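You operate a simulated robot arm through the tools that you are given. There is no shell and no other tool. Be economical: measure what you need, move in short steps, check, and stop when the job is done.

You are at the controls of a simulated two-armed robot. One attempt, no reset.

JOB
Fetch the grey weight and set it on the top of the right table. Stack the 10 W bulb carton from the top of the left table on top of the 20 W bulb carton. Open the second wide drawer from the top, take the glue pot from the top of the left table and leave it in the inside from the top of the second wide drawer, then shut the drawer. Take the pink carton and leave it on the panel of the light box. Put one of the pale pegs from the red peg tray on the pale board. Put one of the small pale blocks from the top of the left table on the clear plate. Turn the red jig knob to 3. Take the black cord end and put it on the round template. Take the black weight and leave it on the white end of the packing table. Put the pink slat on the red shim. Do these in any order. Set down upright: grey weight, glue pot, pink carton, black weight.

It is judged by the outcome, as a careful person would: the job done as asked, and still so three seconds after it is handed in. It fails if anything else is knocked over, pushed out of place, dropped, spilled or broken.

ROBOT AND FRAMES
Two 7-joint arms with two-finger parallel grippers on one trunk, on a base that drives. Base frame: it is fixed to the floor where the robot stands at the start and does not move with it; the origin is under the middle of the robot, x ahead of it, y to its left, z up. Lengths are in mm, angles in rad, forces in N, time in s.
The left shoulder is at the start at [60, 143, 901], the right one opposite. With the tool pointing down near the work surface each hand reaches from about 300 to 720 mm from the robot's upright axis, wherever it stands, measured 20 degrees to its own side. Places, roughly: black cord end [750, 5250, 1000]; black weight (5x8x8 cm) [1300, 1600, 900]; bulb carton [750, 500, 1000]; clear plate (21x21x1 cm) [3600, -2500, 900]; glue pot (5x5x7 cm) [1300, 900, 900]; grey weight (5x8x8 cm) [700, -100, 900]; inside of the second wide drawer [3600, -2700, 500]; pale board (7x27x3 cm) [3800, 300, 900]; pale peg (4x4x11 cm) [1600, 100, 900]; panel of the light box (24x25 cm) [3280, -2560, 900]; pink carton [1500, 500, 1000]; pink slat (5x2x3 cm) [1200, 1500, 900]; red jig knob [1100, 6900, 900]; red shim (11x4x2 cm) [700, 1400, 900]; round template (10x10x1 cm) [800, 4800, 900]; second wide drawer [3500, -2600, 500]; small pale block (9x5x4 cm) [800, -700, 900]; top of the right table [1100, 3600, 900]; white end of the packing table [4000, 3300, 800]. Payload 1.57 kg a hand.
The tool frame of a hand sits at the grasp point between the pads (the TCP): z along the fingers, y along the line on which they close. The tips reach 30 mm beyond it. The gripper opens to 110 mm. The fingers are 24 mm wide and 12 mm thick; the gripper's body (48 by 112 mm) begins 78 mm behind the TCP.
Orientation is told as [roll, pitch, yaw] about the base's x, y, z axes, in that order, counted from this pose: with the fingers straight down and closing along the base's y, the tool's x points along the base's -x, its y along +y and its z along -z.

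CONTROLS
- The arms move only by the tool servo_tool. It takes "left_targets", "right_targets" or both (then of equal length, played together; a hand with none holds still); each is a list of rows, each a list of 6 numbers: the shift along the tool's x, y, z in units of 150 mm (1.0 is 150 mm), then the turn, a rotation vector about the tool's x, y, z in units of 120 degrees (1.0 is 120 degrees). In form: [[tx, ty, tz, wx, wy, wz], ...]. A call has 1 to 12 rows; each row is the pose to reach, as a shift and turn from the pose commanded when the call began, along the tool's axes at that moment. "left_claw" and "right_claw" are, for a hand that has rows, the opening, from 0 (shut) to 1 (fully open), set as the call begins (left out, the last holds). A call with a number of a shift or a turn outside -1 to 1 is refused whole. Rows are played at 5 a second. More than 50 mm and 0.15 rad between two rows, or a gripper value outside its range, and nothing of the call is played. A pose out of reach is approached as far as the arm can. The call stops where the force on the tool passes 40 N (or 10 N more than at its start, if that is more) or the arm is blocked; 0.2 s more then pass. Each finger travels about 45 mm/s and halts on what it meets, pressing with about 38 N; the grip force reading is that of the motor and also rises with nothing between the fingers. The clock runs only during rows and for 0.2 s after the last one: add rows that repeat a pose to give the fingers time. It gives the time, the measured TCP pose, the force on the tool (base axes), the opening and the grip force at its end, in the units of the frame above (readings bear some noise), with the torque about the TCP (base axes, N m) and any sound that the robot's microphone picked up.
- Cameras (640 x 400 px; columns grow to the right, rows downward): "scene" is now at [35.5, 24.8, 1513.5]; the picture's right is [0.23, -0.97, 0.00], its down [-0.70, -0.17, -0.69] and it looks along [0.67, 0.16, -0.72] (base axes); focal length 250 px, centre (320, 200). "left" rides on the left gripper at [70, -16, -141] in its tool frame; the picture's right is [0.23, 0.97, 0.00], its down [-0.86, 0.20, -0.48] and it looks along [-0.47, 0.11, 0.88] (tool axes); focal length 222 px, centre (320, 200). "right" rides on the right gripper at [70, 16, -141] in its tool frame; the picture's right is [-0.23, 0.97, 0.00], its down [-0.86, -0.20, -0.48] and it looks along [-0.47, -0.11, 0.88] (tool axes); focal length 222 px, centre (320, 200). There is no depth. A picture from a camera that has moved, and an enlarged one, comes with that camera's place and axes in the base frame and with its lens. The place of the scene camera against the robot may be out by one fixed shift of up to 18 mm in any direction.
- grab_frame(camera): a new picture of that camera. No time passes.
- lift_body(by): slides the trunk up (or, below 0, down) by that many mm; the arms and the scene camera ride with it, the base frame stays. It gives what a move gives, with no picture.
- steer(legs): drives the robot by 1 to 6 legs, each [ahead, left, turn to the left] in mm, mm and rad, along the robot's own axes; the way and the turn of a leg run together, so that a leg with both is an arc; at most 1500 mm and 3.142 rad a leg. The arms and the cameras ride along, it lands a little off, and it stops where it bumps. It gives what a move gives.
- head_to(pan, tilt): turns the head with the scene camera to pan (to the left, within 1.501 rad either way) and tilt (down, from -0.506 to 1.204), counted from straight ahead of the robot. It gives what a move gives.
- close_up(camera, box): a new picture of the part [left, top, right, bottom] of that camera's present view, enlarged. No time passes.
- close_job(): hands the job in; it is judged then, once.

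Work in short steps. Places have to be worked out from the pictures, the camera data and where the tool is seen: move nearer, look again, correct. Check each grasp and each placing, and mend what went wrong. You have 535 turns and 336 pictures in all, those below and enlarged ones among them. Open the grippers and draw the arms clear of the work before you hand the job in, unless the task says otherwise; then end with one line.

The tools are called after "Emit:" by a JSON object that holds its "api" and its "payload". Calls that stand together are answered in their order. servo_tool: Moves the arms, as the interface text tells. Its arguments: {"type":"object","properties":{"left_targets":{"type":"array","items":{"type":"array","items":{"type":"number"}}},"left_claw":{"type":"number"},"right_targets":{"type":"array","items":{"type":"array","items":{"type":"number"}}},"right_claw":{"type":"number"}},"required":[]} The other tools are called the same way: lift_body (by) slides the trunk up or down; steer (legs) drives the base; head_to (pan, tilt) turns the head that bears the scene camera; grab_frame (camera) takes a picture; close_up (camera, box) takes an enlarged picture of a part of a camera's view; close_job () hands the job in.

At the start:

```text
time_s: 0.0
left_tcp_pos: [322.6, 329.8, 999.8]
left_orientation: [0.001, 0.0, 0.001]
left_force: [0.0, -0.3, -0.3]
left_wrist_torque: [0.0, -0.01, 0.01]
left_opening: 110.1
left_grip_force: 0.1
right_tcp_pos: [319.4, 13.6, 999.1]
right_orientation: [-0.002, 0.0, 0.001]
right_force: [0.6, 0.2, -0.2]
right_wrist_torque: [-0.01, 0.02, 0.0]
right_opening: 110.1
right_grip_force: 0.0
trunk travel left (down, up): [-500.0, 90.0]
robot x, y, heading: [1.0, -1.4, -0.001]
head pan, tilt: [0.236, 0.808]
```

scene: 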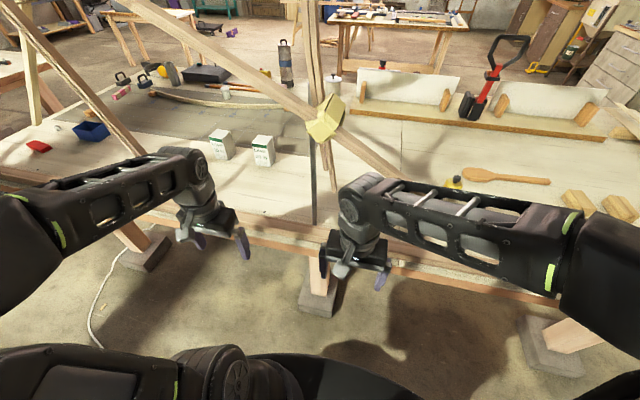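
right: 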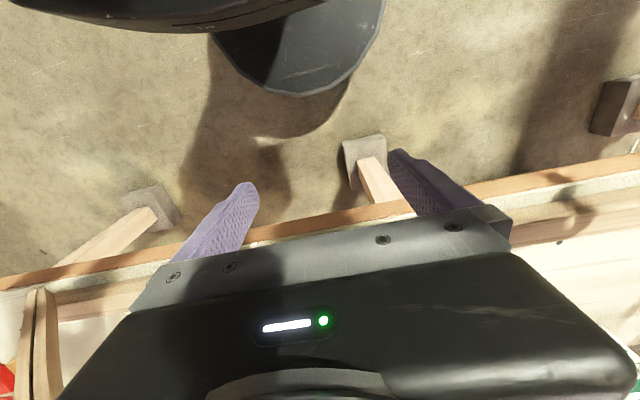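
left: 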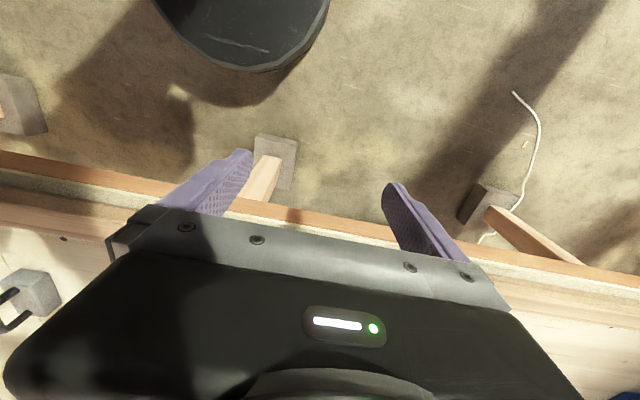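

I start by looking around with the head to understand the layout.

Emit:
{"api": "head_to", "payload": {"pan": 0.0, "tilt": 0.5}}

Emit:
{"api": "grab_frame", "payload": {"camera": "scene"}}

Emit:
{"api": "head_to", "payload": {"pan": 0.9, "tilt": 0.4}}

Emit:
{"api": "grab_frame", "payload": {"camera": "scene"}}

Emit:
{"api": "head_to", "payload": {"pan": -0.8, "tilt": 0.4}}

Emit:
{"api": "grab_frame", "payload": {"camera": "scene"}}

```text
time_s: 0.8
left_tcp_pos: [322.5, 330.5, 999.4]
left_orientation: [0.0, 0.0, 0.0]
left_force: [1.0, 0.1, 0.1]
left_wrist_torque: [-0.02, 0.01, -0.03]
left_opening: 110.0
left_grip_force: 0.0
right_tcp_pos: [318.5, 12.8, 1000.4]
right_orientation: [0.0, -0.001, 0.0]
right_force: [0.1, 0.4, 0.1]
right_wrist_torque: [0.02, -0.02, 0.01]
right_opening: 110.0
right_grip_force: 0.0
trunk travel left (down, up): [-500.0, 90.0]
robot x, y, heading: [0.5, -0.4, 0.001]
head pan, tilt: [0.0, 0.499]
```

```text
332 pictures are left
camera scene: at [48.4, 6.1, 1540.0], right [0.0, -1.0, 0.0], down [-0.48, 0.0, -0.88], along [0.88, 0.0, -0.48], focal length 250 px, centre (320, 200)
```

scene: 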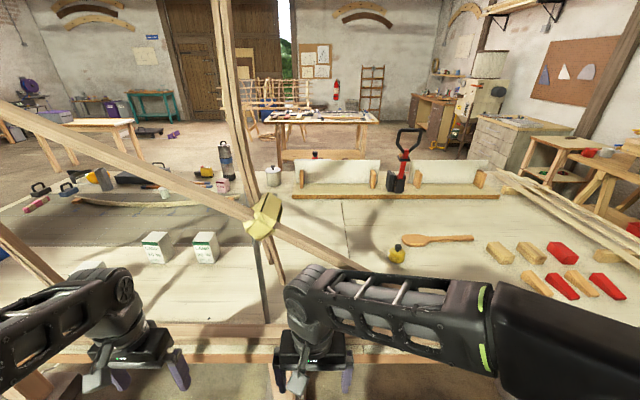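

```text
time_s: 2.0
left_tcp_pos: [322.7, 329.8, 1000.0]
left_orientation: [0.001, 0.001, 0.0]
left_force: [0.2, 0.3, 0.9]
left_wrist_torque: [0.03, -0.02, 0.0]
left_opening: 110.2
left_grip_force: 0.1
right_tcp_pos: [318.5, 12.7, 999.7]
right_orientation: [0.0, -0.001, 0.0]
right_force: [-0.6, -0.7, -0.1]
right_wrist_torque: [-0.01, 0.02, 0.0]
right_opening: 110.0
right_grip_force: 0.0
trunk travel left (down, up): [-500.0, 90.0]
robot x, y, heading: [1.6, 0.4, 0.002]
head pan, tilt: [0.901, 0.4]
```

```text
331 pictures are left
camera scene: at [15.1, 78.6, 1549.2], right [0.78, -0.62, 0.0], down [-0.24, -0.3, -0.92], along [0.57, 0.72, -0.39], focal length 250 px, centre (320, 200)
```

scene: 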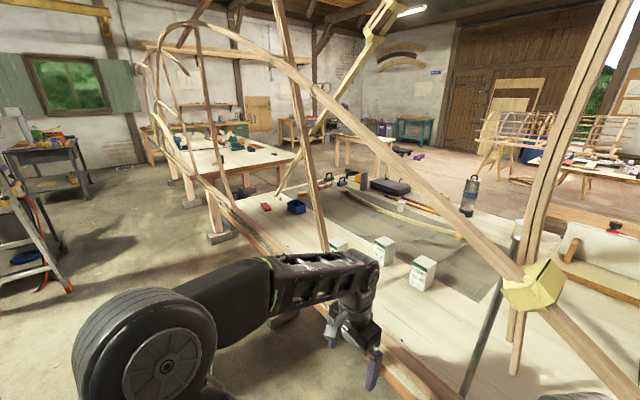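

```text
time_s: 3.7
left_tcp_pos: [322.7, 329.3, 998.6]
left_orientation: [0.001, 0.0, 0.001]
left_force: [0.3, -0.4, -0.4]
left_wrist_torque: [0.0, 0.03, 0.01]
left_opening: 110.0
left_grip_force: 0.1
right_tcp_pos: [319.3, 12.0, 999.6]
right_orientation: [-0.001, -0.001, -0.002]
right_force: [-0.5, -0.4, 0.1]
right_wrist_torque: [-0.01, 0.01, -0.02]
right_opening: 110.0
right_grip_force: 0.0
trunk travel left (down, up): [-500.0, 90.0]
robot x, y, heading: [-0.9, 1.1, -0.004]
head pan, tilt: [-0.799, 0.4]
```

```text
330 pictures are left
camera scene: at [22.1, -60.3, 1549.2], right [-0.72, -0.7, 0.0], down [-0.27, 0.28, -0.92], along [0.64, -0.66, -0.39], focal length 250 px, centre (320, 200)
```

scene: 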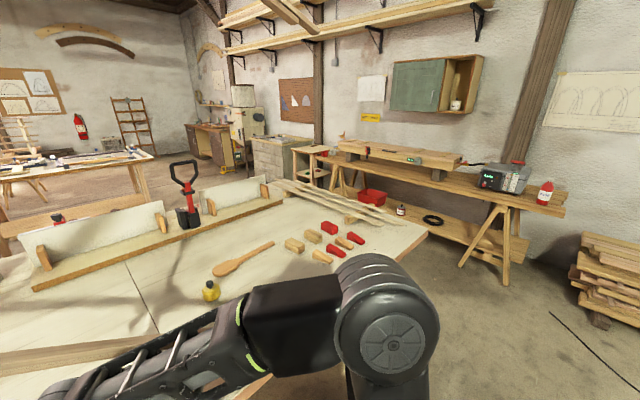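

I take enlarged views to identify the objects on the near table.

Emit:
{"api": "head_to", "payload": {"pan": 0.3, "tilt": 0.4}}

Emit:
{"api": "close_up", "payload": {"camera": "scene", "box": [100, 140, 420, 340]}}

Emit:
{"api": "close_up", "payload": {"camera": "scene", "box": [380, 60, 640, 220]}}

Emit:
{"api": "close_up", "payload": {"camera": "left", "box": [0, 200, 160, 300]}}

```text
time_s: 5.1
left_tcp_pos: [323.5, 329.7, 999.5]
left_orientation: [-0.002, 0.0, 0.0]
left_force: [0.8, 0.7, -0.9]
left_wrist_torque: [-0.02, 0.03, 0.02]
left_opening: 109.9
left_grip_force: 0.2
right_tcp_pos: [318.7, 12.3, 999.8]
right_orientation: [-0.001, 0.0, -0.001]
right_force: [0.6, -0.3, -0.3]
right_wrist_torque: [0.01, -0.03, 0.03]
right_opening: 110.0
right_grip_force: 0.1
trunk travel left (down, up): [-500.0, 90.0]
robot x, y, heading: [-1.7, 1.5, -0.0]
head pan, tilt: [0.3, 0.4]
```

```text
2.00 times, centred on (260, 240) of scene
camera zoom: at [46.0, 33.4, 1549.2], right [0.29, -0.96, 0.0], down [-0.37, -0.11, -0.92], along [0.88, 0.27, -0.39], focal length 499 px, centre (440, 120)
```

zoom: 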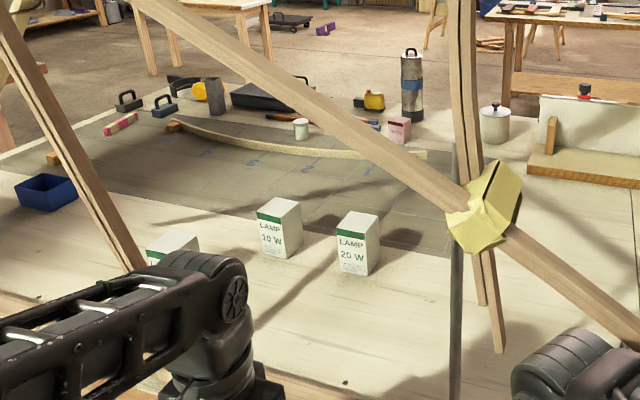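

```text
2.46 times, centred on (510, 140) of scene
camera zoom: at [46.0, 33.4, 1549.2], right [0.29, -0.96, 0.0], down [-0.37, -0.11, -0.92], along [0.88, 0.27, -0.39], focal length 614 px, centre (-148, 348)
```

zoom: 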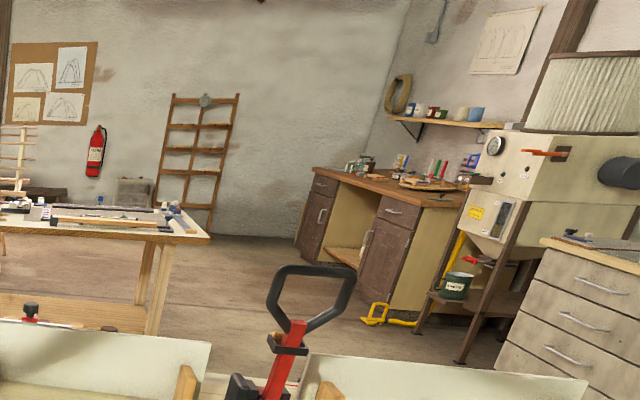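

```text
4.00 times, centred on (80, 250) of left
camera zoom: at [253.8, 314.3, 1140.6], right [-0.23, 0.97, 0.0], down [0.86, 0.2, 0.48], along [0.47, 0.11, -0.88], focal length 888 px, centre (1280, 0)
```

zoom: 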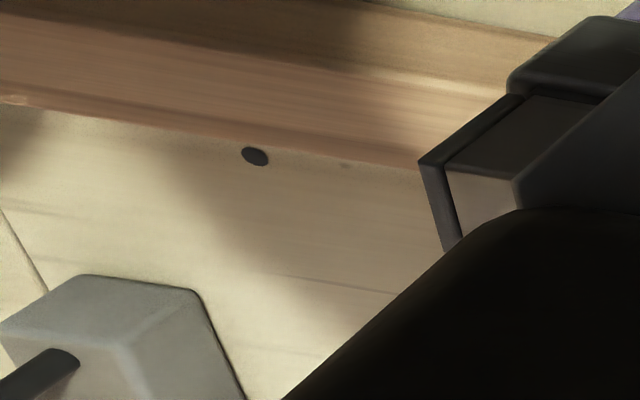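

The bent-wood frame near the robot is an obstacle; I look at it up and down to learn its shape.

Emit:
{"api": "head_to", "payload": {"pan": 0.5, "tilt": -0.3}}

Emit:
{"api": "grab_frame", "payload": {"camera": "scene"}}

Emit:
{"api": "head_to", "payload": {"pan": 0.2, "tilt": 1.15}}

Emit:
{"api": "grab_frame", "payload": {"camera": "scene"}}

Emit:
{"api": "head_to", "payload": {"pan": 1.5, "tilt": 0.5}}

Emit:
{"api": "grab_frame", "payload": {"camera": "scene"}}

Emit:
{"api": "head_to", "payload": {"pan": -1.5, "tilt": 0.5}}

Emit:
{"api": "grab_frame", "payload": {"camera": "scene"}}

```text
time_s: 6.1
left_tcp_pos: [321.7, 329.5, 1000.3]
left_orientation: [-0.001, -0.001, -0.002]
left_force: [0.2, 0.0, 0.7]
left_wrist_torque: [0.03, -0.03, -0.04]
left_opening: 109.8
left_grip_force: 0.0
right_tcp_pos: [319.3, 12.1, 1000.0]
right_orientation: [0.0, -0.002, 0.0]
right_force: [-0.4, 0.3, 0.6]
right_wrist_torque: [0.01, -0.05, -0.04]
right_opening: 110.2
right_grip_force: 0.1
trunk travel left (down, up): [-500.0, 90.0]
robot x, y, heading: [3.7, 2.6, -0.005]
head pan, tilt: [0.499, -0.3]
```

```text
326 pictures are left
camera scene: at [26.5, 43.7, 1611.6], right [0.48, -0.88, 0.0], down [0.26, 0.14, -0.96], along [0.84, 0.46, 0.29], focal length 250 px, centre (320, 200)
```

scene: 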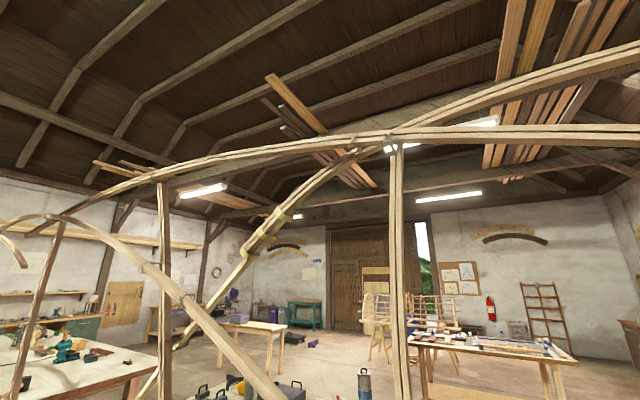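

```text
time_s: 7.7
left_tcp_pos: [323.9, 329.8, 998.3]
left_orientation: [-0.001, -0.001, 0.001]
left_force: [0.3, 0.1, 0.5]
left_wrist_torque: [0.01, 0.02, 0.01]
left_opening: 110.2
left_grip_force: 0.1
right_tcp_pos: [319.5, 12.9, 999.0]
right_orientation: [0.002, 0.0, 0.0]
right_force: [0.4, 0.4, 0.2]
right_wrist_torque: [0.01, 0.0, 0.0]
right_opening: 110.0
right_grip_force: 0.2
trunk travel left (down, up): [-500.0, 90.0]
robot x, y, heading: [-3.2, -0.9, 0.001]
head pan, tilt: [0.201, 1.15]
```

```text
325 pictures are left
camera scene: at [15.9, 18.0, 1489.3], right [0.2, -0.98, 0.0], down [-0.89, -0.18, -0.41], along [0.4, 0.08, -0.91], focal length 250 px, centre (320, 200)
```

scene: 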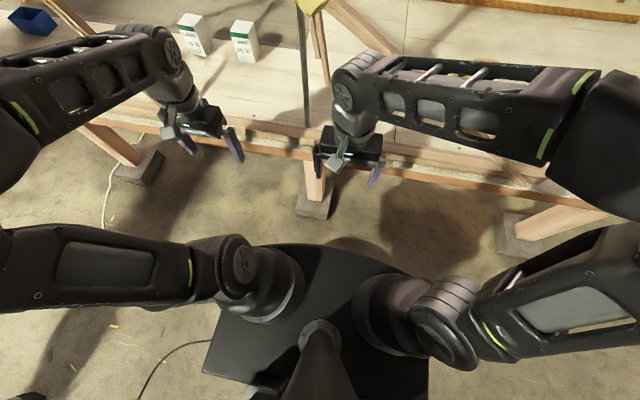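

```text
time_s: 9.2
left_tcp_pos: [322.5, 329.3, 999.8]
left_orientation: [0.0, 0.0, 0.0]
left_force: [-0.1, 0.0, 0.1]
left_wrist_torque: [-0.02, 0.02, 0.01]
left_opening: 109.8
left_grip_force: 0.1
right_tcp_pos: [318.3, 11.5, 1000.1]
right_orientation: [0.0, 0.0, 0.0]
right_force: [-0.7, 0.5, 1.2]
right_wrist_torque: [-0.01, 0.01, 0.03]
right_opening: 109.9
right_grip_force: 0.1
trunk travel left (down, up): [-500.0, 90.0]
robot x, y, heading: [0.2, 2.4, 0.003]
head pan, tilt: [1.499, 0.499]
```

```text
324 pictures are left
camera scene: at [-36.0, 96.8, 1540.0], right [1.0, -0.07, 0.0], down [-0.03, -0.48, -0.88], along [0.06, 0.88, -0.48], focal length 250 px, centre (320, 200)
```

scene: 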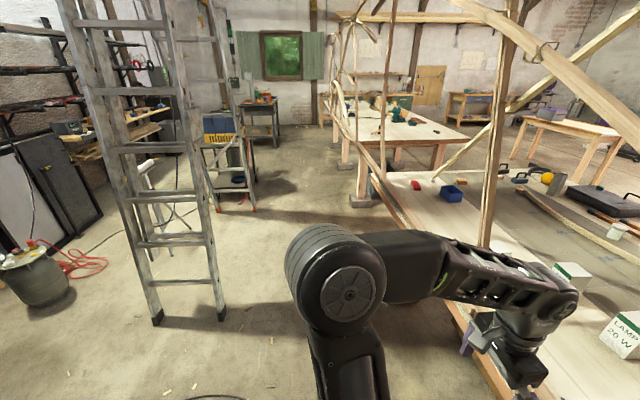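

```text
time_s: 11.8
left_tcp_pos: [322.4, 329.8, 998.9]
left_orientation: [0.001, 0.0, -0.001]
left_force: [0.2, -0.3, -0.7]
left_wrist_torque: [-0.02, 0.0, 0.02]
left_opening: 109.7
left_grip_force: 0.1
right_tcp_pos: [319.0, 13.2, 1000.2]
right_orientation: [-0.001, -0.001, 0.001]
right_force: [-0.7, 0.7, 0.4]
right_wrist_torque: [-0.01, 0.02, 0.01]
right_opening: 110.2
right_grip_force: 0.1
trunk travel left (down, up): [-500.0, 90.0]
robot x, y, heading: [-1.8, 0.9, 0.003]
head pan, tilt: [-1.499, 0.499]
```

```text
323 pictures are left
camera scene: at [-36.0, -84.7, 1540.1], right [-1.0, -0.07, 0.0], down [-0.03, 0.48, -0.88], along [0.06, -0.88, -0.48], focal length 250 px, centre (320, 200)
```

scene: 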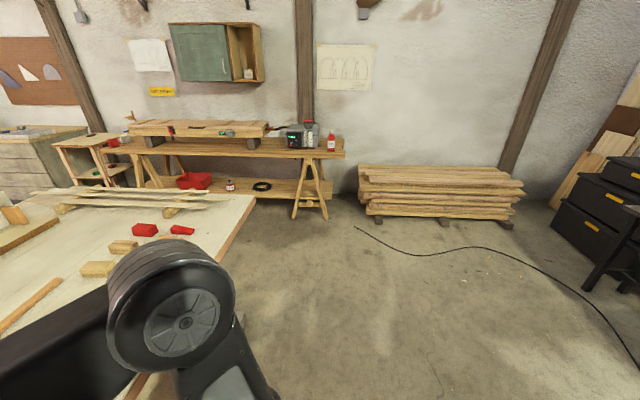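

The frame stands on the table ahead. I swing the right arm outward to see what lies behind it.

Emit:
{"api": "servo_tool", "payload": {"right_targets": [[0, -0.33, 0, 0, 0, 0], [0, -0.66, 0, 0, 0, 0], [0, -1, 0, 0, 0, 0]]}}

Emit:
{"api": "servo_tool", "payload": {"right_targets": [[0, -0.33, -0.2, 0, 0, 0], [0, -0.66, -0.4, 0, 0, 0], [0, -1, -0.6, 0, 0, 0]]}}

Emit:
{"api": "head_to", "payload": {"pan": 0, "tilt": 0.7}}

Emit:
{"api": "grab_frame", "payload": {"camera": "scene"}}

Emit:
{"api": "grab_frame", "payload": {"camera": "right"}}

```text
refused: row 3 steps farther than a row can; nothing moved
```

```text
refused: row 1 steps farther than a row can; nothing moved
```

```text
time_s: 13.4
left_tcp_pos: [323.7, 330.1, 999.4]
left_orientation: [0.002, 0.001, 0.001]
left_force: [0.1, 0.2, 0.0]
left_wrist_torque: [0.0, -0.02, 0.0]
left_opening: 110.0
left_grip_force: 0.0
right_tcp_pos: [318.1, 13.2, 1000.7]
right_orientation: [0.002, 0.0, 0.001]
right_force: [-0.1, 0.4, 0.6]
right_wrist_torque: [0.0, 0.03, 0.04]
right_opening: 110.0
right_grip_force: 0.0
trunk travel left (down, up): [-500.0, 90.0]
robot x, y, heading: [2.3, 1.9, 0.001]
head pan, tilt: [0.0, 0.7]
```

```text
322 pictures are left
camera scene: at [42.4, 6.0, 1522.4], right [0.0, -1.0, 0.0], down [-0.64, 0.0, -0.77], along [0.77, 0.0, -0.64], focal length 250 px, centre (320, 200)
```

scene: 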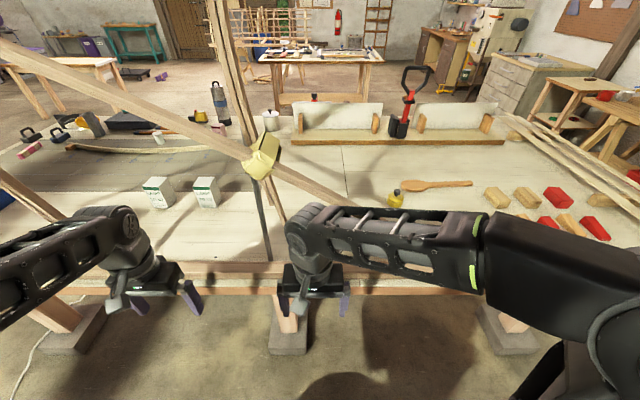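

```text
321 pictures are left
camera right: at [249.7, 29.0, 1142.1], right [0.23, 0.97, 0.0], down [0.86, -0.2, 0.48], along [0.47, -0.11, -0.88], focal length 222 px, centre (320, 200)
```

right: 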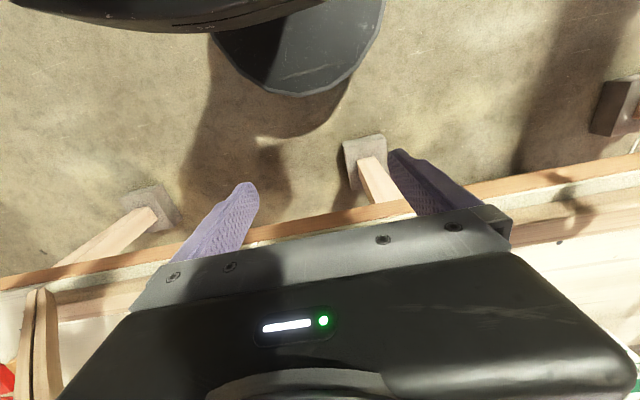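

Rows must be slightly shorter; I repeat the swing in four rows each.

Emit:
{"api": "servo_tool", "payload": {"right_targets": [[0, -0.25, 0, 0, 0, 0], [0, -0.5, 0, 0, 0, 0], [0, -0.75, 0, 0, 0, 0], [0, -1, 0, 0, 0, 0]]}}

Emit:
{"api": "servo_tool", "payload": {"right_targets": [[0, -0.25, -0.15, 0, 0, 0], [0, -0.5, -0.3, 0, 0, 0], [0, -0.75, -0.45, 0, 0, 0], [0, -1, -0.6, 0, 0, 0]]}}

Emit:
{"api": "grab_frame", "payload": {"camera": "scene"}}

Emit:
{"api": "grab_frame", "payload": {"camera": "right"}}

```text
time_s: 14.4
left_tcp_pos: [322.5, 329.5, 999.3]
left_orientation: [0.001, 0.001, -0.001]
left_force: [-0.6, 0.3, -0.2]
left_wrist_torque: [0.0, 0.0, 0.01]
left_opening: 109.9
left_grip_force: 0.1
right_tcp_pos: [318.3, -135.7, 997.2]
right_orientation: [-0.001, 0.001, 0.003]
right_force: [-0.1, 0.2, 0.5]
right_wrist_torque: [0.04, 0.03, 0.0]
right_opening: 110.0
right_grip_force: 0.0
trunk travel left (down, up): [-500.0, 90.0]
robot x, y, heading: [1.8, -0.2, -0.0]
head pan, tilt: [0.0, 0.7]
```

```text
time_s: 15.4
left_tcp_pos: [322.6, 332.7, 998.6]
left_orientation: [-0.001, 0.001, -0.001]
left_force: [-0.2, 0.6, 0.0]
left_wrist_torque: [-0.03, -0.03, 0.03]
left_opening: 110.5
left_grip_force: 0.1
right_tcp_pos: [320.0, -284.0, 1089.1]
right_orientation: [0.001, -0.002, 0.01]
right_force: [0.1, -1.6, -0.6]
right_wrist_torque: [0.15, -0.01, 0.02]
right_opening: 110.3
right_grip_force: 0.0
trunk travel left (down, up): [-500.0, 90.0]
robot x, y, heading: [0.3, -1.0, 0.003]
head pan, tilt: [0.0, 0.7]
```

```text
320 pictures are left
camera scene: at [42.0, 8.8, 1522.3], right [0.0, -1.0, 0.0], down [-0.64, 0.0, -0.77], along [0.77, 0.0, -0.64], focal length 250 px, centre (320, 200)
```

scene: 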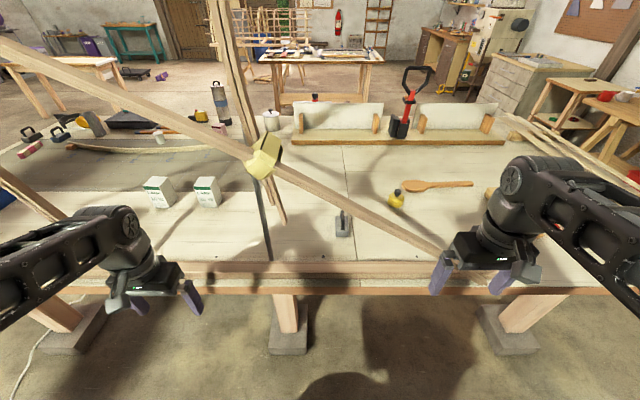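

```text
319 pictures are left
camera right: at [249.9, -267.9, 1230.7], right [0.22, 0.98, 0.0], down [0.86, -0.19, 0.48], along [0.47, -0.11, -0.88], focal length 222 px, centre (320, 200)
```

right: 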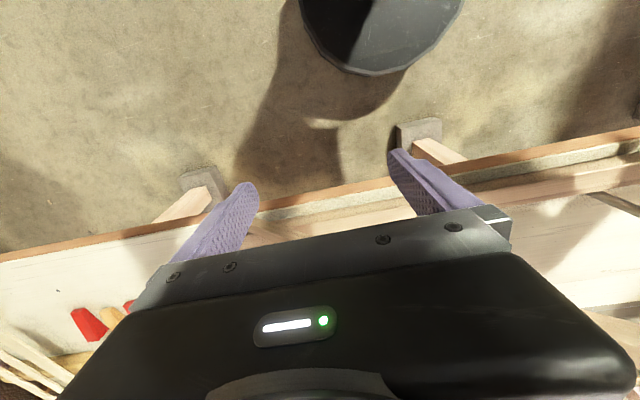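

The beam runs from the knot (~[425,108,1296]) down to a foot near [470,-430,900]; the grey weight is behind it at ~[655,-71]. I do the cartons first: pull the right hand back, raise the left a bit, then drive left and forward.

Emit:
{"api": "servo_tool", "payload": {"right_targets": [[0.22, -0.1, 0, 0, 0, 0], [0.44, -0.2, 0, 0, 0, 0], [0.67, -0.33, 0, 0, 0, 0]], "left_targets": [[0, 0, -0.15, 0, 0, 0], [0, 0, -0.3, 0, 0, 0], [0, 0, -0.45, 0, 0, 0]]}}

Emit:
{"api": "steer", "payload": {"legs": [[0, 300, 0], [90, 0, 0]]}}

Emit:
{"api": "head_to", "payload": {"pan": 0.2, "tilt": 0.8}}

Emit:
{"api": "grab_frame", "payload": {"camera": "scene"}}

Emit:
{"api": "grab_frame", "payload": {"camera": "left"}}

```text
time_s: 16.2
left_tcp_pos: [322.4, 330.2, 1067.1]
left_orientation: [-0.001, 0.001, -0.003]
left_force: [-0.9, -0.6, 0.0]
left_wrist_torque: [0.0, -0.02, 0.03]
left_opening: 110.0
left_grip_force: 0.0
right_tcp_pos: [234.7, -339.8, 1074.5]
right_orientation: [-0.001, -0.001, 0.002]
right_force: [0.0, 0.3, -0.2]
right_wrist_torque: [-0.04, 0.05, 0.0]
right_opening: 109.9
right_grip_force: 0.1
right hand out of reach, approached as far as the arm can: row 2, 3
trunk travel left (down, up): [-500.0, 90.0]
robot x, y, heading: [-0.2, -1.1, 0.001]
head pan, tilt: [0.0, 0.7]
```

```text
time_s: 18.9
left_tcp_pos: [412.7, 627.9, 1066.3]
left_orientation: [0.001, 0.002, 0.0]
left_force: [0.5, -0.4, -1.2]
left_wrist_torque: [0.04, 0.05, -0.02]
left_opening: 109.7
left_grip_force: 0.0
right_tcp_pos: [326.7, -40.6, 1075.9]
right_orientation: [-0.001, 0.002, 0.002]
right_force: [-0.2, -0.1, -0.7]
right_wrist_torque: [-0.02, 0.05, 0.03]
right_opening: 109.9
right_grip_force: 0.1
trunk travel left (down, up): [-500.0, 90.0]
robot x, y, heading: [86.8, 297.4, 0.002]
head pan, tilt: [0.0, 0.7]
```

```text
time_s: 19.7
left_tcp_pos: [411.8, 628.3, 1067.1]
left_orientation: [-0.001, 0.0, 0.001]
left_force: [1.0, 0.4, -0.2]
left_wrist_torque: [0.0, 0.0, 0.0]
left_opening: 110.1
left_grip_force: 0.0
right_tcp_pos: [325.2, -42.3, 1075.3]
right_orientation: [-0.001, -0.001, 0.002]
right_force: [0.3, 0.0, 1.0]
right_wrist_torque: [-0.01, 0.0, 0.01]
right_opening: 110.1
right_grip_force: 0.0
trunk travel left (down, up): [-500.0, 90.0]
robot x, y, heading: [93.5, 297.1, -0.0]
head pan, tilt: [0.201, 0.799]
```

```text
318 pictures are left
camera scene: at [126.5, 320.3, 1514.1], right [0.2, -0.98, 0.0], down [-0.7, -0.14, -0.7], along [0.68, 0.14, -0.72], focal length 250 px, centre (320, 200)
```

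scene: 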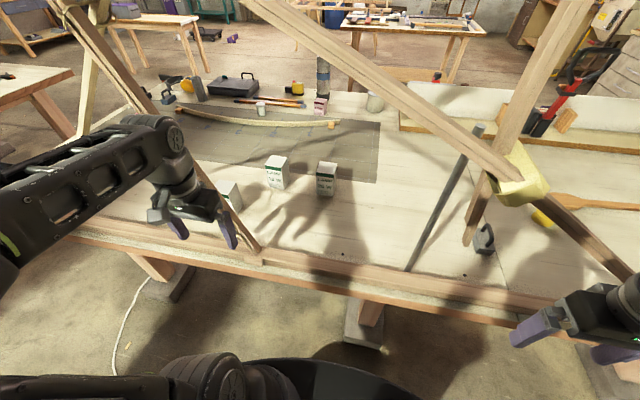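

```text
317 pictures are left
camera left: at [343.2, 612.8, 1207.8], right [-0.23, 0.97, 0.0], down [0.85, 0.2, 0.48], along [0.47, 0.11, -0.88], focal length 222 px, centre (320, 200)
```

left: 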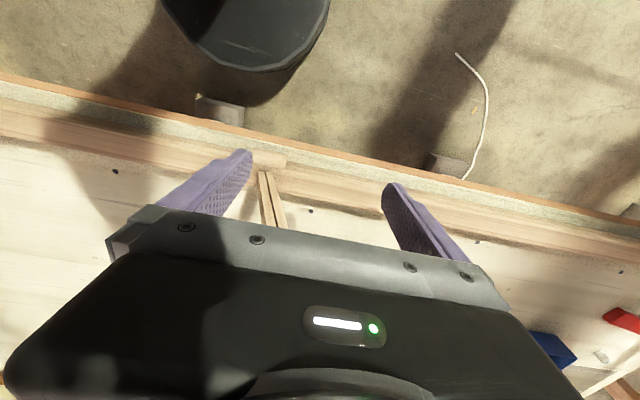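

I enlarge the cartons to work out position, height and yaw by comparing with the earlier view.

Emit:
{"api": "close_up", "payload": {"camera": "scene", "box": [200, 130, 360, 230]}}

Emit:
{"api": "close_up", "payload": {"camera": "scene", "box": [380, 120, 600, 280]}}

```text
4.00 times, centred on (280, 180) of scene
camera zoom: at [126.5, 320.3, 1514.1], right [0.2, -0.98, 0.0], down [-0.7, -0.14, -0.7], along [0.68, 0.14, -0.72], focal length 998 px, centre (480, 280)
```

zoom: 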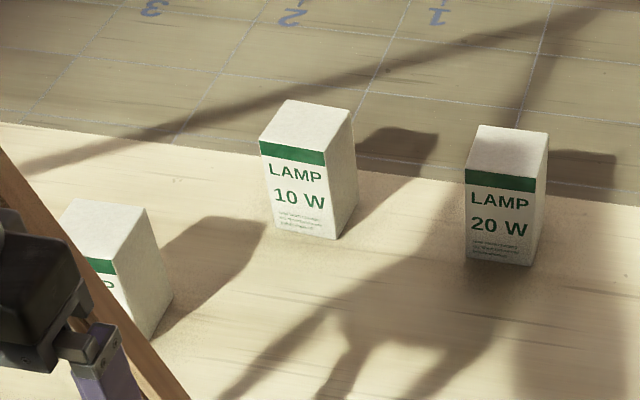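

```text
2.50 times, centred on (490, 200) of scene
camera zoom: at [126.5, 320.3, 1514.1], right [0.2, -0.98, 0.0], down [-0.7, -0.14, -0.7], along [0.68, 0.14, -0.72], focal length 624 px, centre (-105, 200)
```

zoom: 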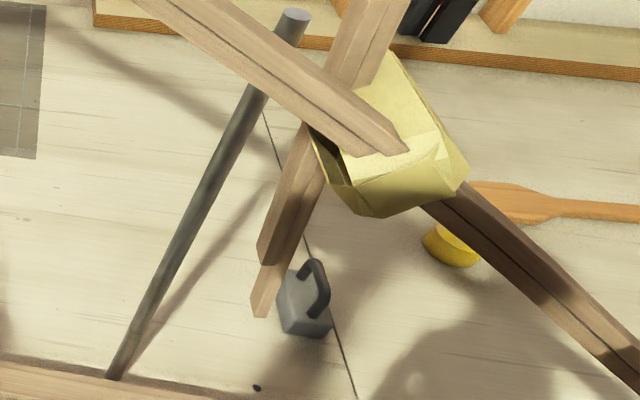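

Table top is ≈893; cartons ≈58×58×100 with 10 W at ~[767,605], 20 W at ~[768,430]; a vertical rod at (498,157) and a leaning strip with foot (475,582) bound the window between. I'll use the right hand, pitched forward, through that window; drive back and left first.

Emit:
{"api": "steer", "payload": {"legs": [[-150, 0, 0], [0, 290, 0]]}}

Emit:
{"api": "servo_tool", "payload": {"right_targets": [[0, 0.2, 0, 0, -0.0625, 0], [-0.1, 0.4, 0, 0, -0.125, 0], [-0.3, 0.6, 0, 0, -0.1875, 0], [-0.5, 0.8, 0, 0, -0.25, 0], [-0.7, 1, 0, 0, -0.3125, 0], [-0.9, 1, 0, 0, -0.375, 0]]}}

Emit:
{"api": "grab_frame", "payload": {"camera": "scene"}}

Emit:
{"api": "grab_frame", "payload": {"camera": "right"}}

```text
time_s: 22.6
left_tcp_pos: [259.1, 921.5, 1066.6]
left_orientation: [-0.001, 0.0, 0.01]
left_force: [-0.2, -0.6, -0.9]
left_wrist_torque: [-0.03, 0.03, 0.04]
left_opening: 110.1
left_grip_force: 0.0
right_tcp_pos: [178.1, 251.4, 1076.0]
right_orientation: [0.0, 0.0, 0.009]
right_force: [-0.1, 0.1, -0.7]
right_wrist_torque: [-0.02, 0.0, 0.02]
right_opening: 109.9
right_grip_force: 0.1
trunk travel left (down, up): [-500.0, 90.0]
robot x, y, heading: [-58.5, 585.8, 0.011]
head pan, tilt: [0.201, 0.799]
```

```text
time_s: 24.0
left_tcp_pos: [259.9, 921.9, 1066.9]
left_orientation: [0.0, 0.001, 0.009]
left_force: [0.6, 0.1, -0.1]
left_wrist_torque: [-0.01, -0.02, 0.0]
left_opening: 109.9
left_grip_force: 0.1
right_tcp_pos: [321.2, 402.6, 1087.5]
right_orientation: [0.002, -0.783, 0.007]
right_force: [1.0, -0.3, 0.7]
right_wrist_torque: [0.03, 0.01, 0.03]
right_opening: 109.9
right_grip_force: 0.1
right hand out of reach, approached as far as the arm can: row 6
trunk travel left (down, up): [-500.0, 90.0]
robot x, y, heading: [-60.9, 589.4, 0.011]
head pan, tilt: [0.201, 0.799]
```

```text
314 pictures are left
camera scene: at [-23.5, 611.8, 1514.1], right [0.21, -0.98, 0.0], down [-0.7, -0.15, -0.7], along [0.68, 0.14, -0.72], focal length 250 px, centre (320, 200)
```

scene: 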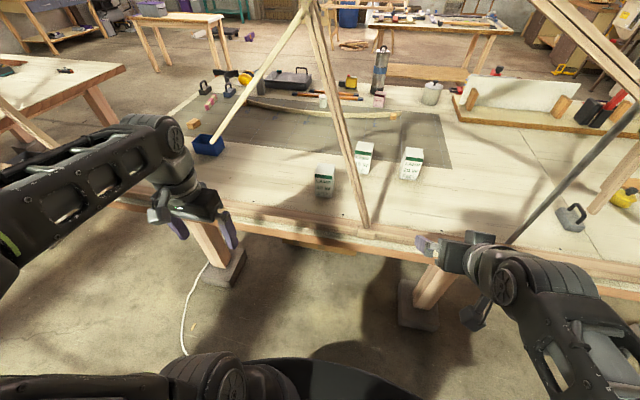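

```text
313 pictures are left
camera right: at [171.6, 418.3, 1138.8], right [0.15, 0.97, 0.16], down [0.27, -0.2, 0.94], along [0.95, -0.1, -0.29], focal length 222 px, centre (320, 200)
```

right: 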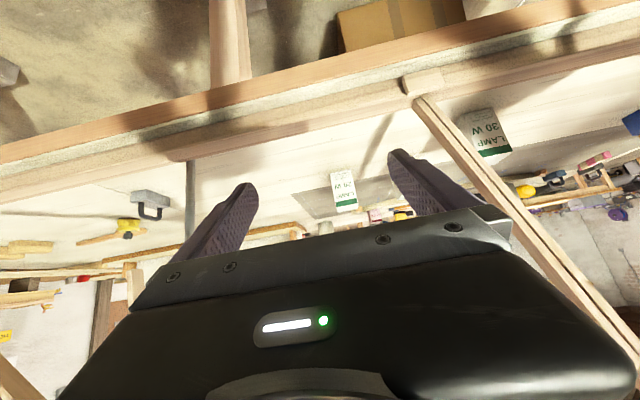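

The hand is pitched 45° and the window is visible between rod and strip. I raise the trunk and move the hand forward through the window at y≈420.

Emit:
{"api": "lift_body", "payload": {"by": 60}}

Emit:
{"api": "servo_tool", "payload": {"right_targets": [[-0.2, 0.05, 0.2, 0, 0, 0], [-0.4, 0.1, 0.4, 0, 0, 0], [-0.6, 0.15, 0.6, 0, 0, 0], [-0.8, 0.2, 0.8, 0, 0, 0], [-1, 0.2, 1, 0, 0, 0]]}}

Emit:
{"api": "servo_tool", "payload": {"right_targets": [[-0.2, 0, 0.2, 0, 0, 0], [-0.4, 0, 0.4, 0, 0, 0], [-0.6, 0, 0.6, 0, 0, 0]]}}

Emit:
{"api": "grab_frame", "payload": {"camera": "scene"}}

Emit:
{"api": "grab_frame", "payload": {"camera": "right"}}

```text
time_s: 25.0
left_tcp_pos: [259.1, 921.8, 1126.0]
left_orientation: [0.0, -0.001, 0.009]
left_force: [-0.8, -0.2, 0.2]
left_wrist_torque: [0.01, 0.0, -0.02]
left_opening: 109.9
left_grip_force: 0.1
right_tcp_pos: [319.5, 402.2, 1146.1]
right_orientation: [0.001, -0.781, 0.009]
right_force: [-0.6, 0.4, -0.6]
right_wrist_torque: [-0.02, -0.01, 0.01]
right_opening: 109.9
right_grip_force: 0.1
trunk travel left (down, up): [-560.0, 30.0]
robot x, y, heading: [-65.4, 587.5, 0.011]
head pan, tilt: [0.201, 0.799]
```

```text
time_s: 26.2
left_tcp_pos: [260.7, 922.1, 1126.0]
left_orientation: [0.001, 0.001, 0.008]
left_force: [0.4, -0.1, 0.5]
left_wrist_torque: [0.03, 0.03, -0.04]
left_opening: 110.1
left_grip_force: 0.1
right_tcp_pos: [532.8, 434.2, 1146.6]
right_orientation: [0.001, -0.785, 0.01]
right_force: [0.0, 1.6, 0.5]
right_wrist_torque: [-0.08, 0.01, -0.09]
right_opening: 110.1
right_grip_force: 0.1
trunk travel left (down, up): [-560.0, 30.0]
robot x, y, heading: [-61.9, 589.6, 0.005]
head pan, tilt: [0.201, 0.799]
```

```text
time_s: 27.0
left_tcp_pos: [260.7, 921.9, 1124.4]
left_orientation: [0.001, 0.003, 0.011]
left_force: [1.0, 1.0, 0.3]
left_wrist_torque: [0.0, -0.01, -0.02]
left_opening: 109.7
left_grip_force: 0.1
right_tcp_pos: [659.1, 436.3, 1146.1]
right_orientation: [0.0, -0.78, 0.01]
right_force: [1.0, 0.3, -0.5]
right_wrist_torque: [0.02, -0.01, -0.01]
right_opening: 110.3
right_grip_force: 0.1
trunk travel left (down, up): [-560.0, 30.0]
robot x, y, heading: [-58.8, 586.3, 0.008]
head pan, tilt: [0.201, 0.799]
```

```text
312 pictures are left
camera scene: at [-22.2, 612.3, 1574.0], right [0.21, -0.98, 0.0], down [-0.7, -0.15, -0.7], along [0.68, 0.14, -0.72], focal length 250 px, centre (320, 200)
```

scene: 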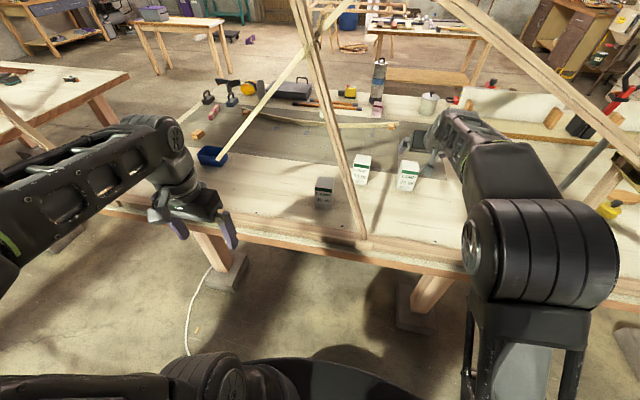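

```text
311 pictures are left
camera right: at [510.0, 451.7, 1198.1], right [0.15, 0.98, 0.16], down [0.27, -0.2, 0.94], along [0.95, -0.1, -0.3], focal length 222 px, centre (320, 200)
```

right: 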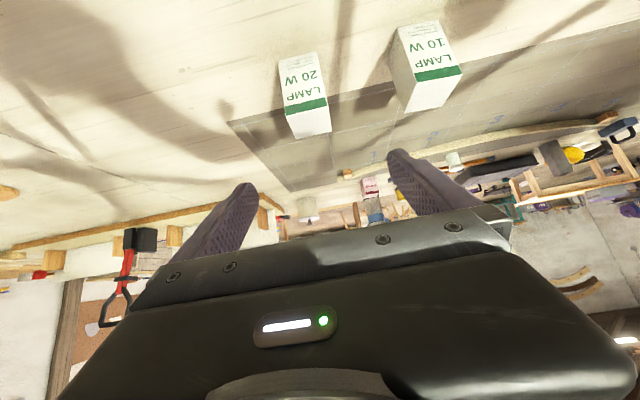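

I zoom the hand camera to pin both cartons' positions.

Emit:
{"api": "close_up", "payload": {"camera": "right", "box": [260, 0, 480, 150]}}

```text
2.67 times, centred on (370, 75) of right
camera zoom: at [510.0, 451.7, 1198.1], right [0.15, 0.98, 0.16], down [0.27, -0.2, 0.94], along [0.95, -0.1, -0.3], focal length 592 px, centre (187, 533)
```

zoom: 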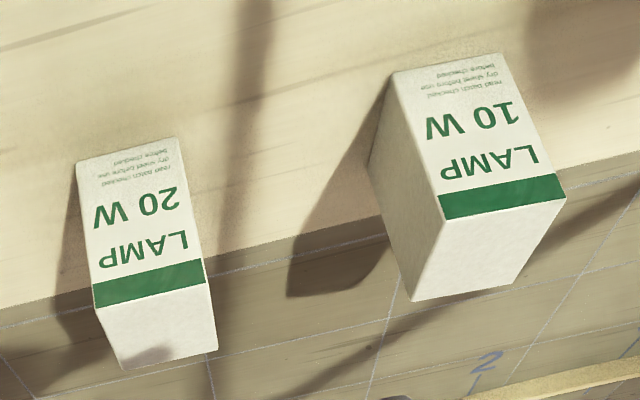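

Hand camera gives 10 W centre ≈(792,604), 20 W centre ≈(792,428). I move above the 10 W carton.

Emit:
{"api": "servo_tool", "payload": {"right_targets": [[-0.09, 0.2, 0.157, 0, 0, 0], [-0.18, 0.4, 0.315, 0, 0, 0], [-0.27, 0.6, 0.472, 0, 0, 0], [-0.36, 0.8, 0.63, 0, 0, 0], [-0.448, 1, 0.787, 0, 0, 0]]}}

Emit:
{"api": "servo_tool", "payload": {"right_targets": [[0.05, 0.06, 0.05, 0, 0, 0], [0.1, 0.12, 0.1, 0, 0, 0]]}}

Emit:
{"api": "grab_frame", "payload": {"camera": "scene"}}

Emit:
{"api": "grab_frame", "payload": {"camera": "right"}}

```text
time_s: 28.2
left_tcp_pos: [260.5, 925.0, 1126.1]
left_orientation: [-0.002, 0.002, 0.008]
left_force: [0.1, 0.1, -0.5]
left_wrist_torque: [-0.08, 0.03, 0.01]
left_opening: 110.2
left_grip_force: 0.0
right_tcp_pos: [728.0, 590.8, 1099.6]
right_orientation: [-0.005, -0.781, 0.01]
right_force: [1.3, 0.9, -0.1]
right_wrist_torque: [0.02, 0.08, -0.01]
right_opening: 110.0
right_grip_force: 0.0
right hand out of reach, approached as far as the arm can: row 3, 4, 5
trunk travel left (down, up): [-560.0, 30.0]
robot x, y, heading: [-60.2, 589.6, 0.013]
head pan, tilt: [0.201, 0.799]
```

```text
time_s: 28.8
left_tcp_pos: [259.7, 921.2, 1127.0]
left_orientation: [-0.001, 0.0, 0.008]
left_force: [-0.8, 0.0, 0.3]
left_wrist_torque: [0.01, -0.01, -0.01]
left_opening: 110.3
left_grip_force: 0.1
right_tcp_pos: [724.9, 606.5, 1080.1]
right_orientation: [0.0, -0.782, 0.009]
right_force: [-0.3, -1.0, 0.2]
right_wrist_torque: [0.0, 0.01, -0.01]
right_opening: 110.3
right_grip_force: 0.0
trunk travel left (down, up): [-560.0, 30.0]
robot x, y, heading: [-60.9, 590.0, 0.005]
head pan, tilt: [0.201, 0.799]
```

```text
309 pictures are left
camera scene: at [-24.2, 611.0, 1574.1], right [0.21, -0.98, 0.0], down [-0.7, -0.15, -0.7], along [0.68, 0.14, -0.72], focal length 250 px, centre (320, 200)
```

scene: 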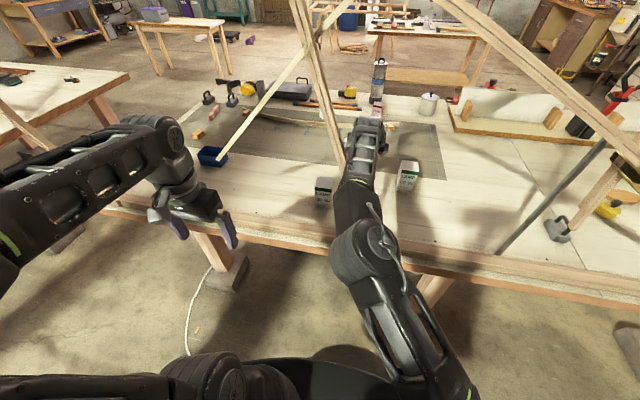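

```text
308 pictures are left
camera right: at [575.7, 621.2, 1132.2], right [0.15, 0.98, 0.16], down [0.27, -0.2, 0.94], along [0.95, -0.1, -0.29], focal length 222 px, centre (320, 200)
```

right: 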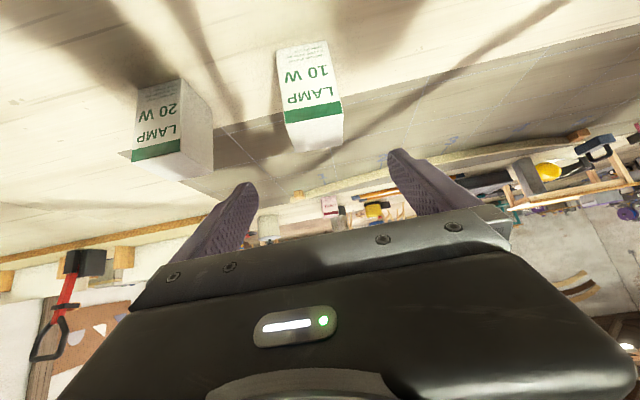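

The forearm is close to the leaning strip and at reach limit. I back the hand off to the right, then shift the base right and forward for a better slant.

Emit:
{"api": "servo_tool", "payload": {"right_targets": [[0, -0.25, -0.05, 0, 0, 0], [0, -0.5, -0.1, 0, 0, 0], [0, -0.75, -0.1, 0, 0, 0], [0, -1, -0.1, 0, 0, 0]]}}

Emit:
{"api": "steer", "payload": {"legs": [[0, -150, 0], [80, 0, 0]]}}

Emit:
{"api": "grab_frame", "payload": {"camera": "scene"}}

```text
time_s: 29.8
left_tcp_pos: [258.6, 922.0, 1126.8]
left_orientation: [0.0, 0.0, 0.008]
left_force: [0.5, 0.0, 0.3]
left_wrist_torque: [0.02, -0.01, 0.03]
left_opening: 110.0
left_grip_force: 0.0
right_tcp_pos: [706.8, 457.6, 1089.3]
right_orientation: [0.0, -0.785, 0.009]
right_force: [-0.6, 0.4, -0.1]
right_wrist_torque: [0.01, -0.02, -0.02]
right_opening: 110.0
right_grip_force: 0.0
right hand out of reach, approached as far as the arm can: row 4
trunk travel left (down, up): [-560.0, 30.0]
robot x, y, heading: [-60.8, 591.0, 0.006]
head pan, tilt: [0.201, 0.799]
```

```text
time_s: 31.9
left_tcp_pos: [341.8, 773.2, 1127.3]
left_orientation: [-0.001, 0.001, 0.009]
left_force: [0.0, 0.5, 0.3]
left_wrist_torque: [-0.05, 0.05, -0.03]
left_opening: 109.8
left_grip_force: 0.0
right_tcp_pos: [790.6, 308.3, 1087.0]
right_orientation: [-0.001, -0.783, 0.009]
right_force: [0.0, -0.2, 0.6]
right_wrist_torque: [-0.02, 0.04, 0.04]
right_opening: 110.2
right_grip_force: 0.1
trunk travel left (down, up): [-560.0, 30.0]
robot x, y, heading: [20.6, 443.4, 0.009]
head pan, tilt: [0.201, 0.799]
```

```text
307 pictures are left
camera scene: at [60.5, 463.5, 1574.0], right [0.21, -0.98, 0.0], down [-0.7, -0.15, -0.7], along [0.68, 0.14, -0.72], focal length 250 px, centre (320, 200)
```

scene: 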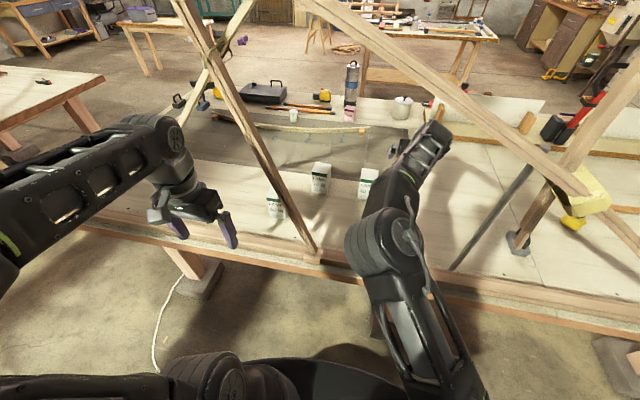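

Clear now. I move the hand left over the 10 W carton in two moves.

Emit:
{"api": "servo_tool", "payload": {"right_targets": [[0, 0.25, 0, 0, 0, 0], [0, 0.5, 0, 0, 0, 0], [0, 0.75, 0, 0, 0, 0], [0, 1, 0, 0, 0, 0]]}}

Emit:
{"api": "servo_tool", "payload": {"right_targets": [[0, 0.25, 0, 0, 0, 0], [0, 0.5, 0, 0, 0, 0], [0, 0.75, 0, 0, 0, 0], [0, 0.97, 0, 0, 0, 0]]}}

Emit:
{"api": "grab_frame", "payload": {"camera": "scene"}}

Emit:
{"api": "grab_frame", "payload": {"camera": "right"}}

```text
time_s: 32.9
left_tcp_pos: [342.2, 773.8, 1126.9]
left_orientation: [0.001, -0.001, 0.008]
left_force: [0.9, -0.6, -0.1]
left_wrist_torque: [-0.01, -0.01, -0.03]
left_opening: 110.0
left_grip_force: 0.0
right_tcp_pos: [786.8, 457.4, 1089.6]
right_orientation: [-0.001, -0.782, 0.009]
right_force: [-0.4, 0.0, -0.6]
right_wrist_torque: [-0.03, 0.02, -0.02]
right_opening: 110.0
right_grip_force: 0.1
trunk travel left (down, up): [-560.0, 30.0]
robot x, y, heading: [21.5, 439.5, 0.01]
head pan, tilt: [0.201, 0.799]
```

```text
time_s: 33.9
left_tcp_pos: [342.1, 773.3, 1127.1]
left_orientation: [0.0, 0.0, 0.009]
left_force: [0.5, -0.1, -0.1]
left_wrist_torque: [0.03, 0.0, -0.02]
left_opening: 109.9
left_grip_force: 0.1
right_tcp_pos: [770.5, 597.5, 1085.0]
right_orientation: [0.002, -0.784, 0.01]
right_force: [0.4, -0.3, 0.9]
right_wrist_torque: [0.0, -0.01, -0.02]
right_opening: 110.2
right_grip_force: 0.1
right hand out of reach, approached as far as the arm can: row 3, 4
trunk travel left (down, up): [-560.0, 30.0]
robot x, y, heading: [23.0, 439.8, 0.013]
head pan, tilt: [0.201, 0.799]
```

```text
306 pictures are left
camera scene: at [58.5, 463.6, 1574.1], right [0.21, -0.98, 0.0], down [-0.7, -0.15, -0.7], along [0.68, 0.14, -0.72], focal length 250 px, centre (320, 200)
```

scene: 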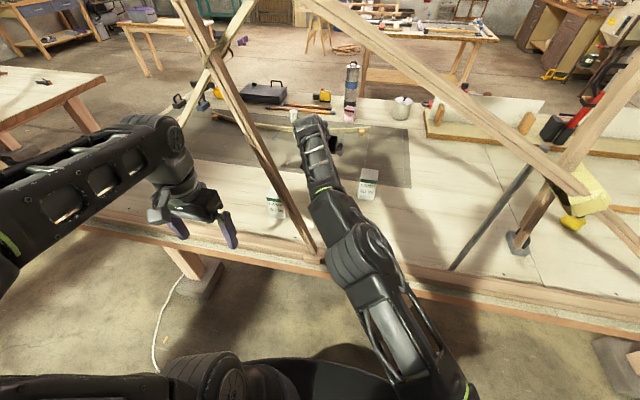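

```text
305 pictures are left
camera right: at [621.4, 611.9, 1137.4], right [0.15, 0.98, 0.16], down [0.27, -0.2, 0.94], along [0.95, -0.1, -0.29], focal length 222 px, centre (320, 200)
```

right: 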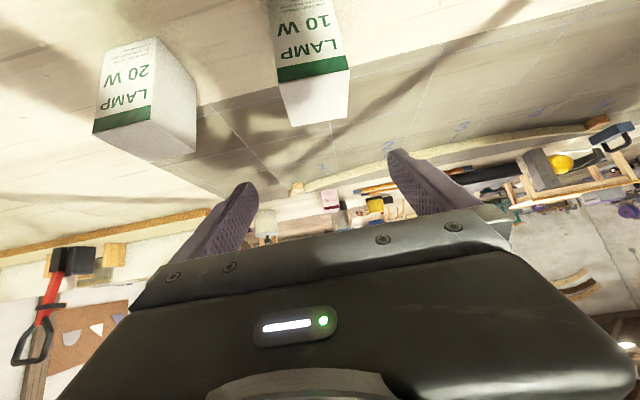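

Top-centre of the 10 W carton is ≈(787,604). I descend vertically about 125 mm onto it.

Emit:
{"api": "servo_tool", "payload": {"right_targets": [[0.2, 0, 0.2, 0, 0, 0], [0.4, 0, 0.4, 0, 0, 0], [0.59, 0, 0.59, 0, 0, 0], [0.59, 0, 0.59, 0, 0, 0]]}}

Emit:
{"api": "grab_frame", "payload": {"camera": "right"}}

Emit:
{"api": "grab_frame", "payload": {"camera": "scene"}}

```text
time_s: 34.9
left_tcp_pos: [341.7, 774.1, 1127.0]
left_orientation: [-0.001, 0.0, 0.008]
left_force: [0.0, -0.4, -0.3]
left_wrist_torque: [-0.05, -0.03, -0.02]
left_opening: 110.0
left_grip_force: 0.0
right_tcp_pos: [768.3, 597.1, 961.2]
right_orientation: [0.001, -0.782, 0.008]
right_force: [1.2, 0.1, 0.4]
right_wrist_torque: [0.0, 0.0, -0.01]
right_opening: 109.8
right_grip_force: 0.1
trunk travel left (down, up): [-560.0, 30.0]
robot x, y, heading: [26.0, 440.1, 0.016]
head pan, tilt: [0.201, 0.799]
```

```text
304 pictures are left
camera right: at [619.1, 610.9, 1013.9], right [0.15, 0.98, 0.16], down [0.27, -0.2, 0.94], along [0.95, -0.1, -0.29], focal length 222 px, centre (320, 200)
```

right: 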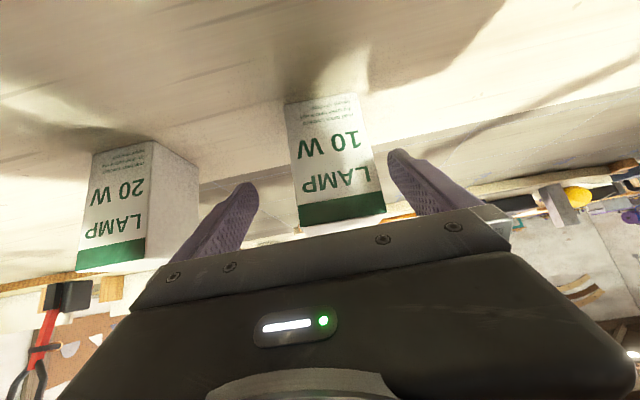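

```text
303 pictures are left
camera scene: at [58.4, 463.2, 1574.1], right [0.21, -0.98, 0.0], down [-0.7, -0.15, -0.7], along [0.68, 0.14, -0.72], focal length 250 px, centre (320, 200)
```

scene: 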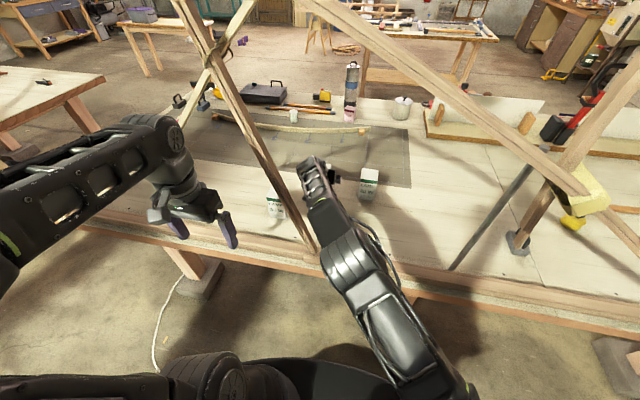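

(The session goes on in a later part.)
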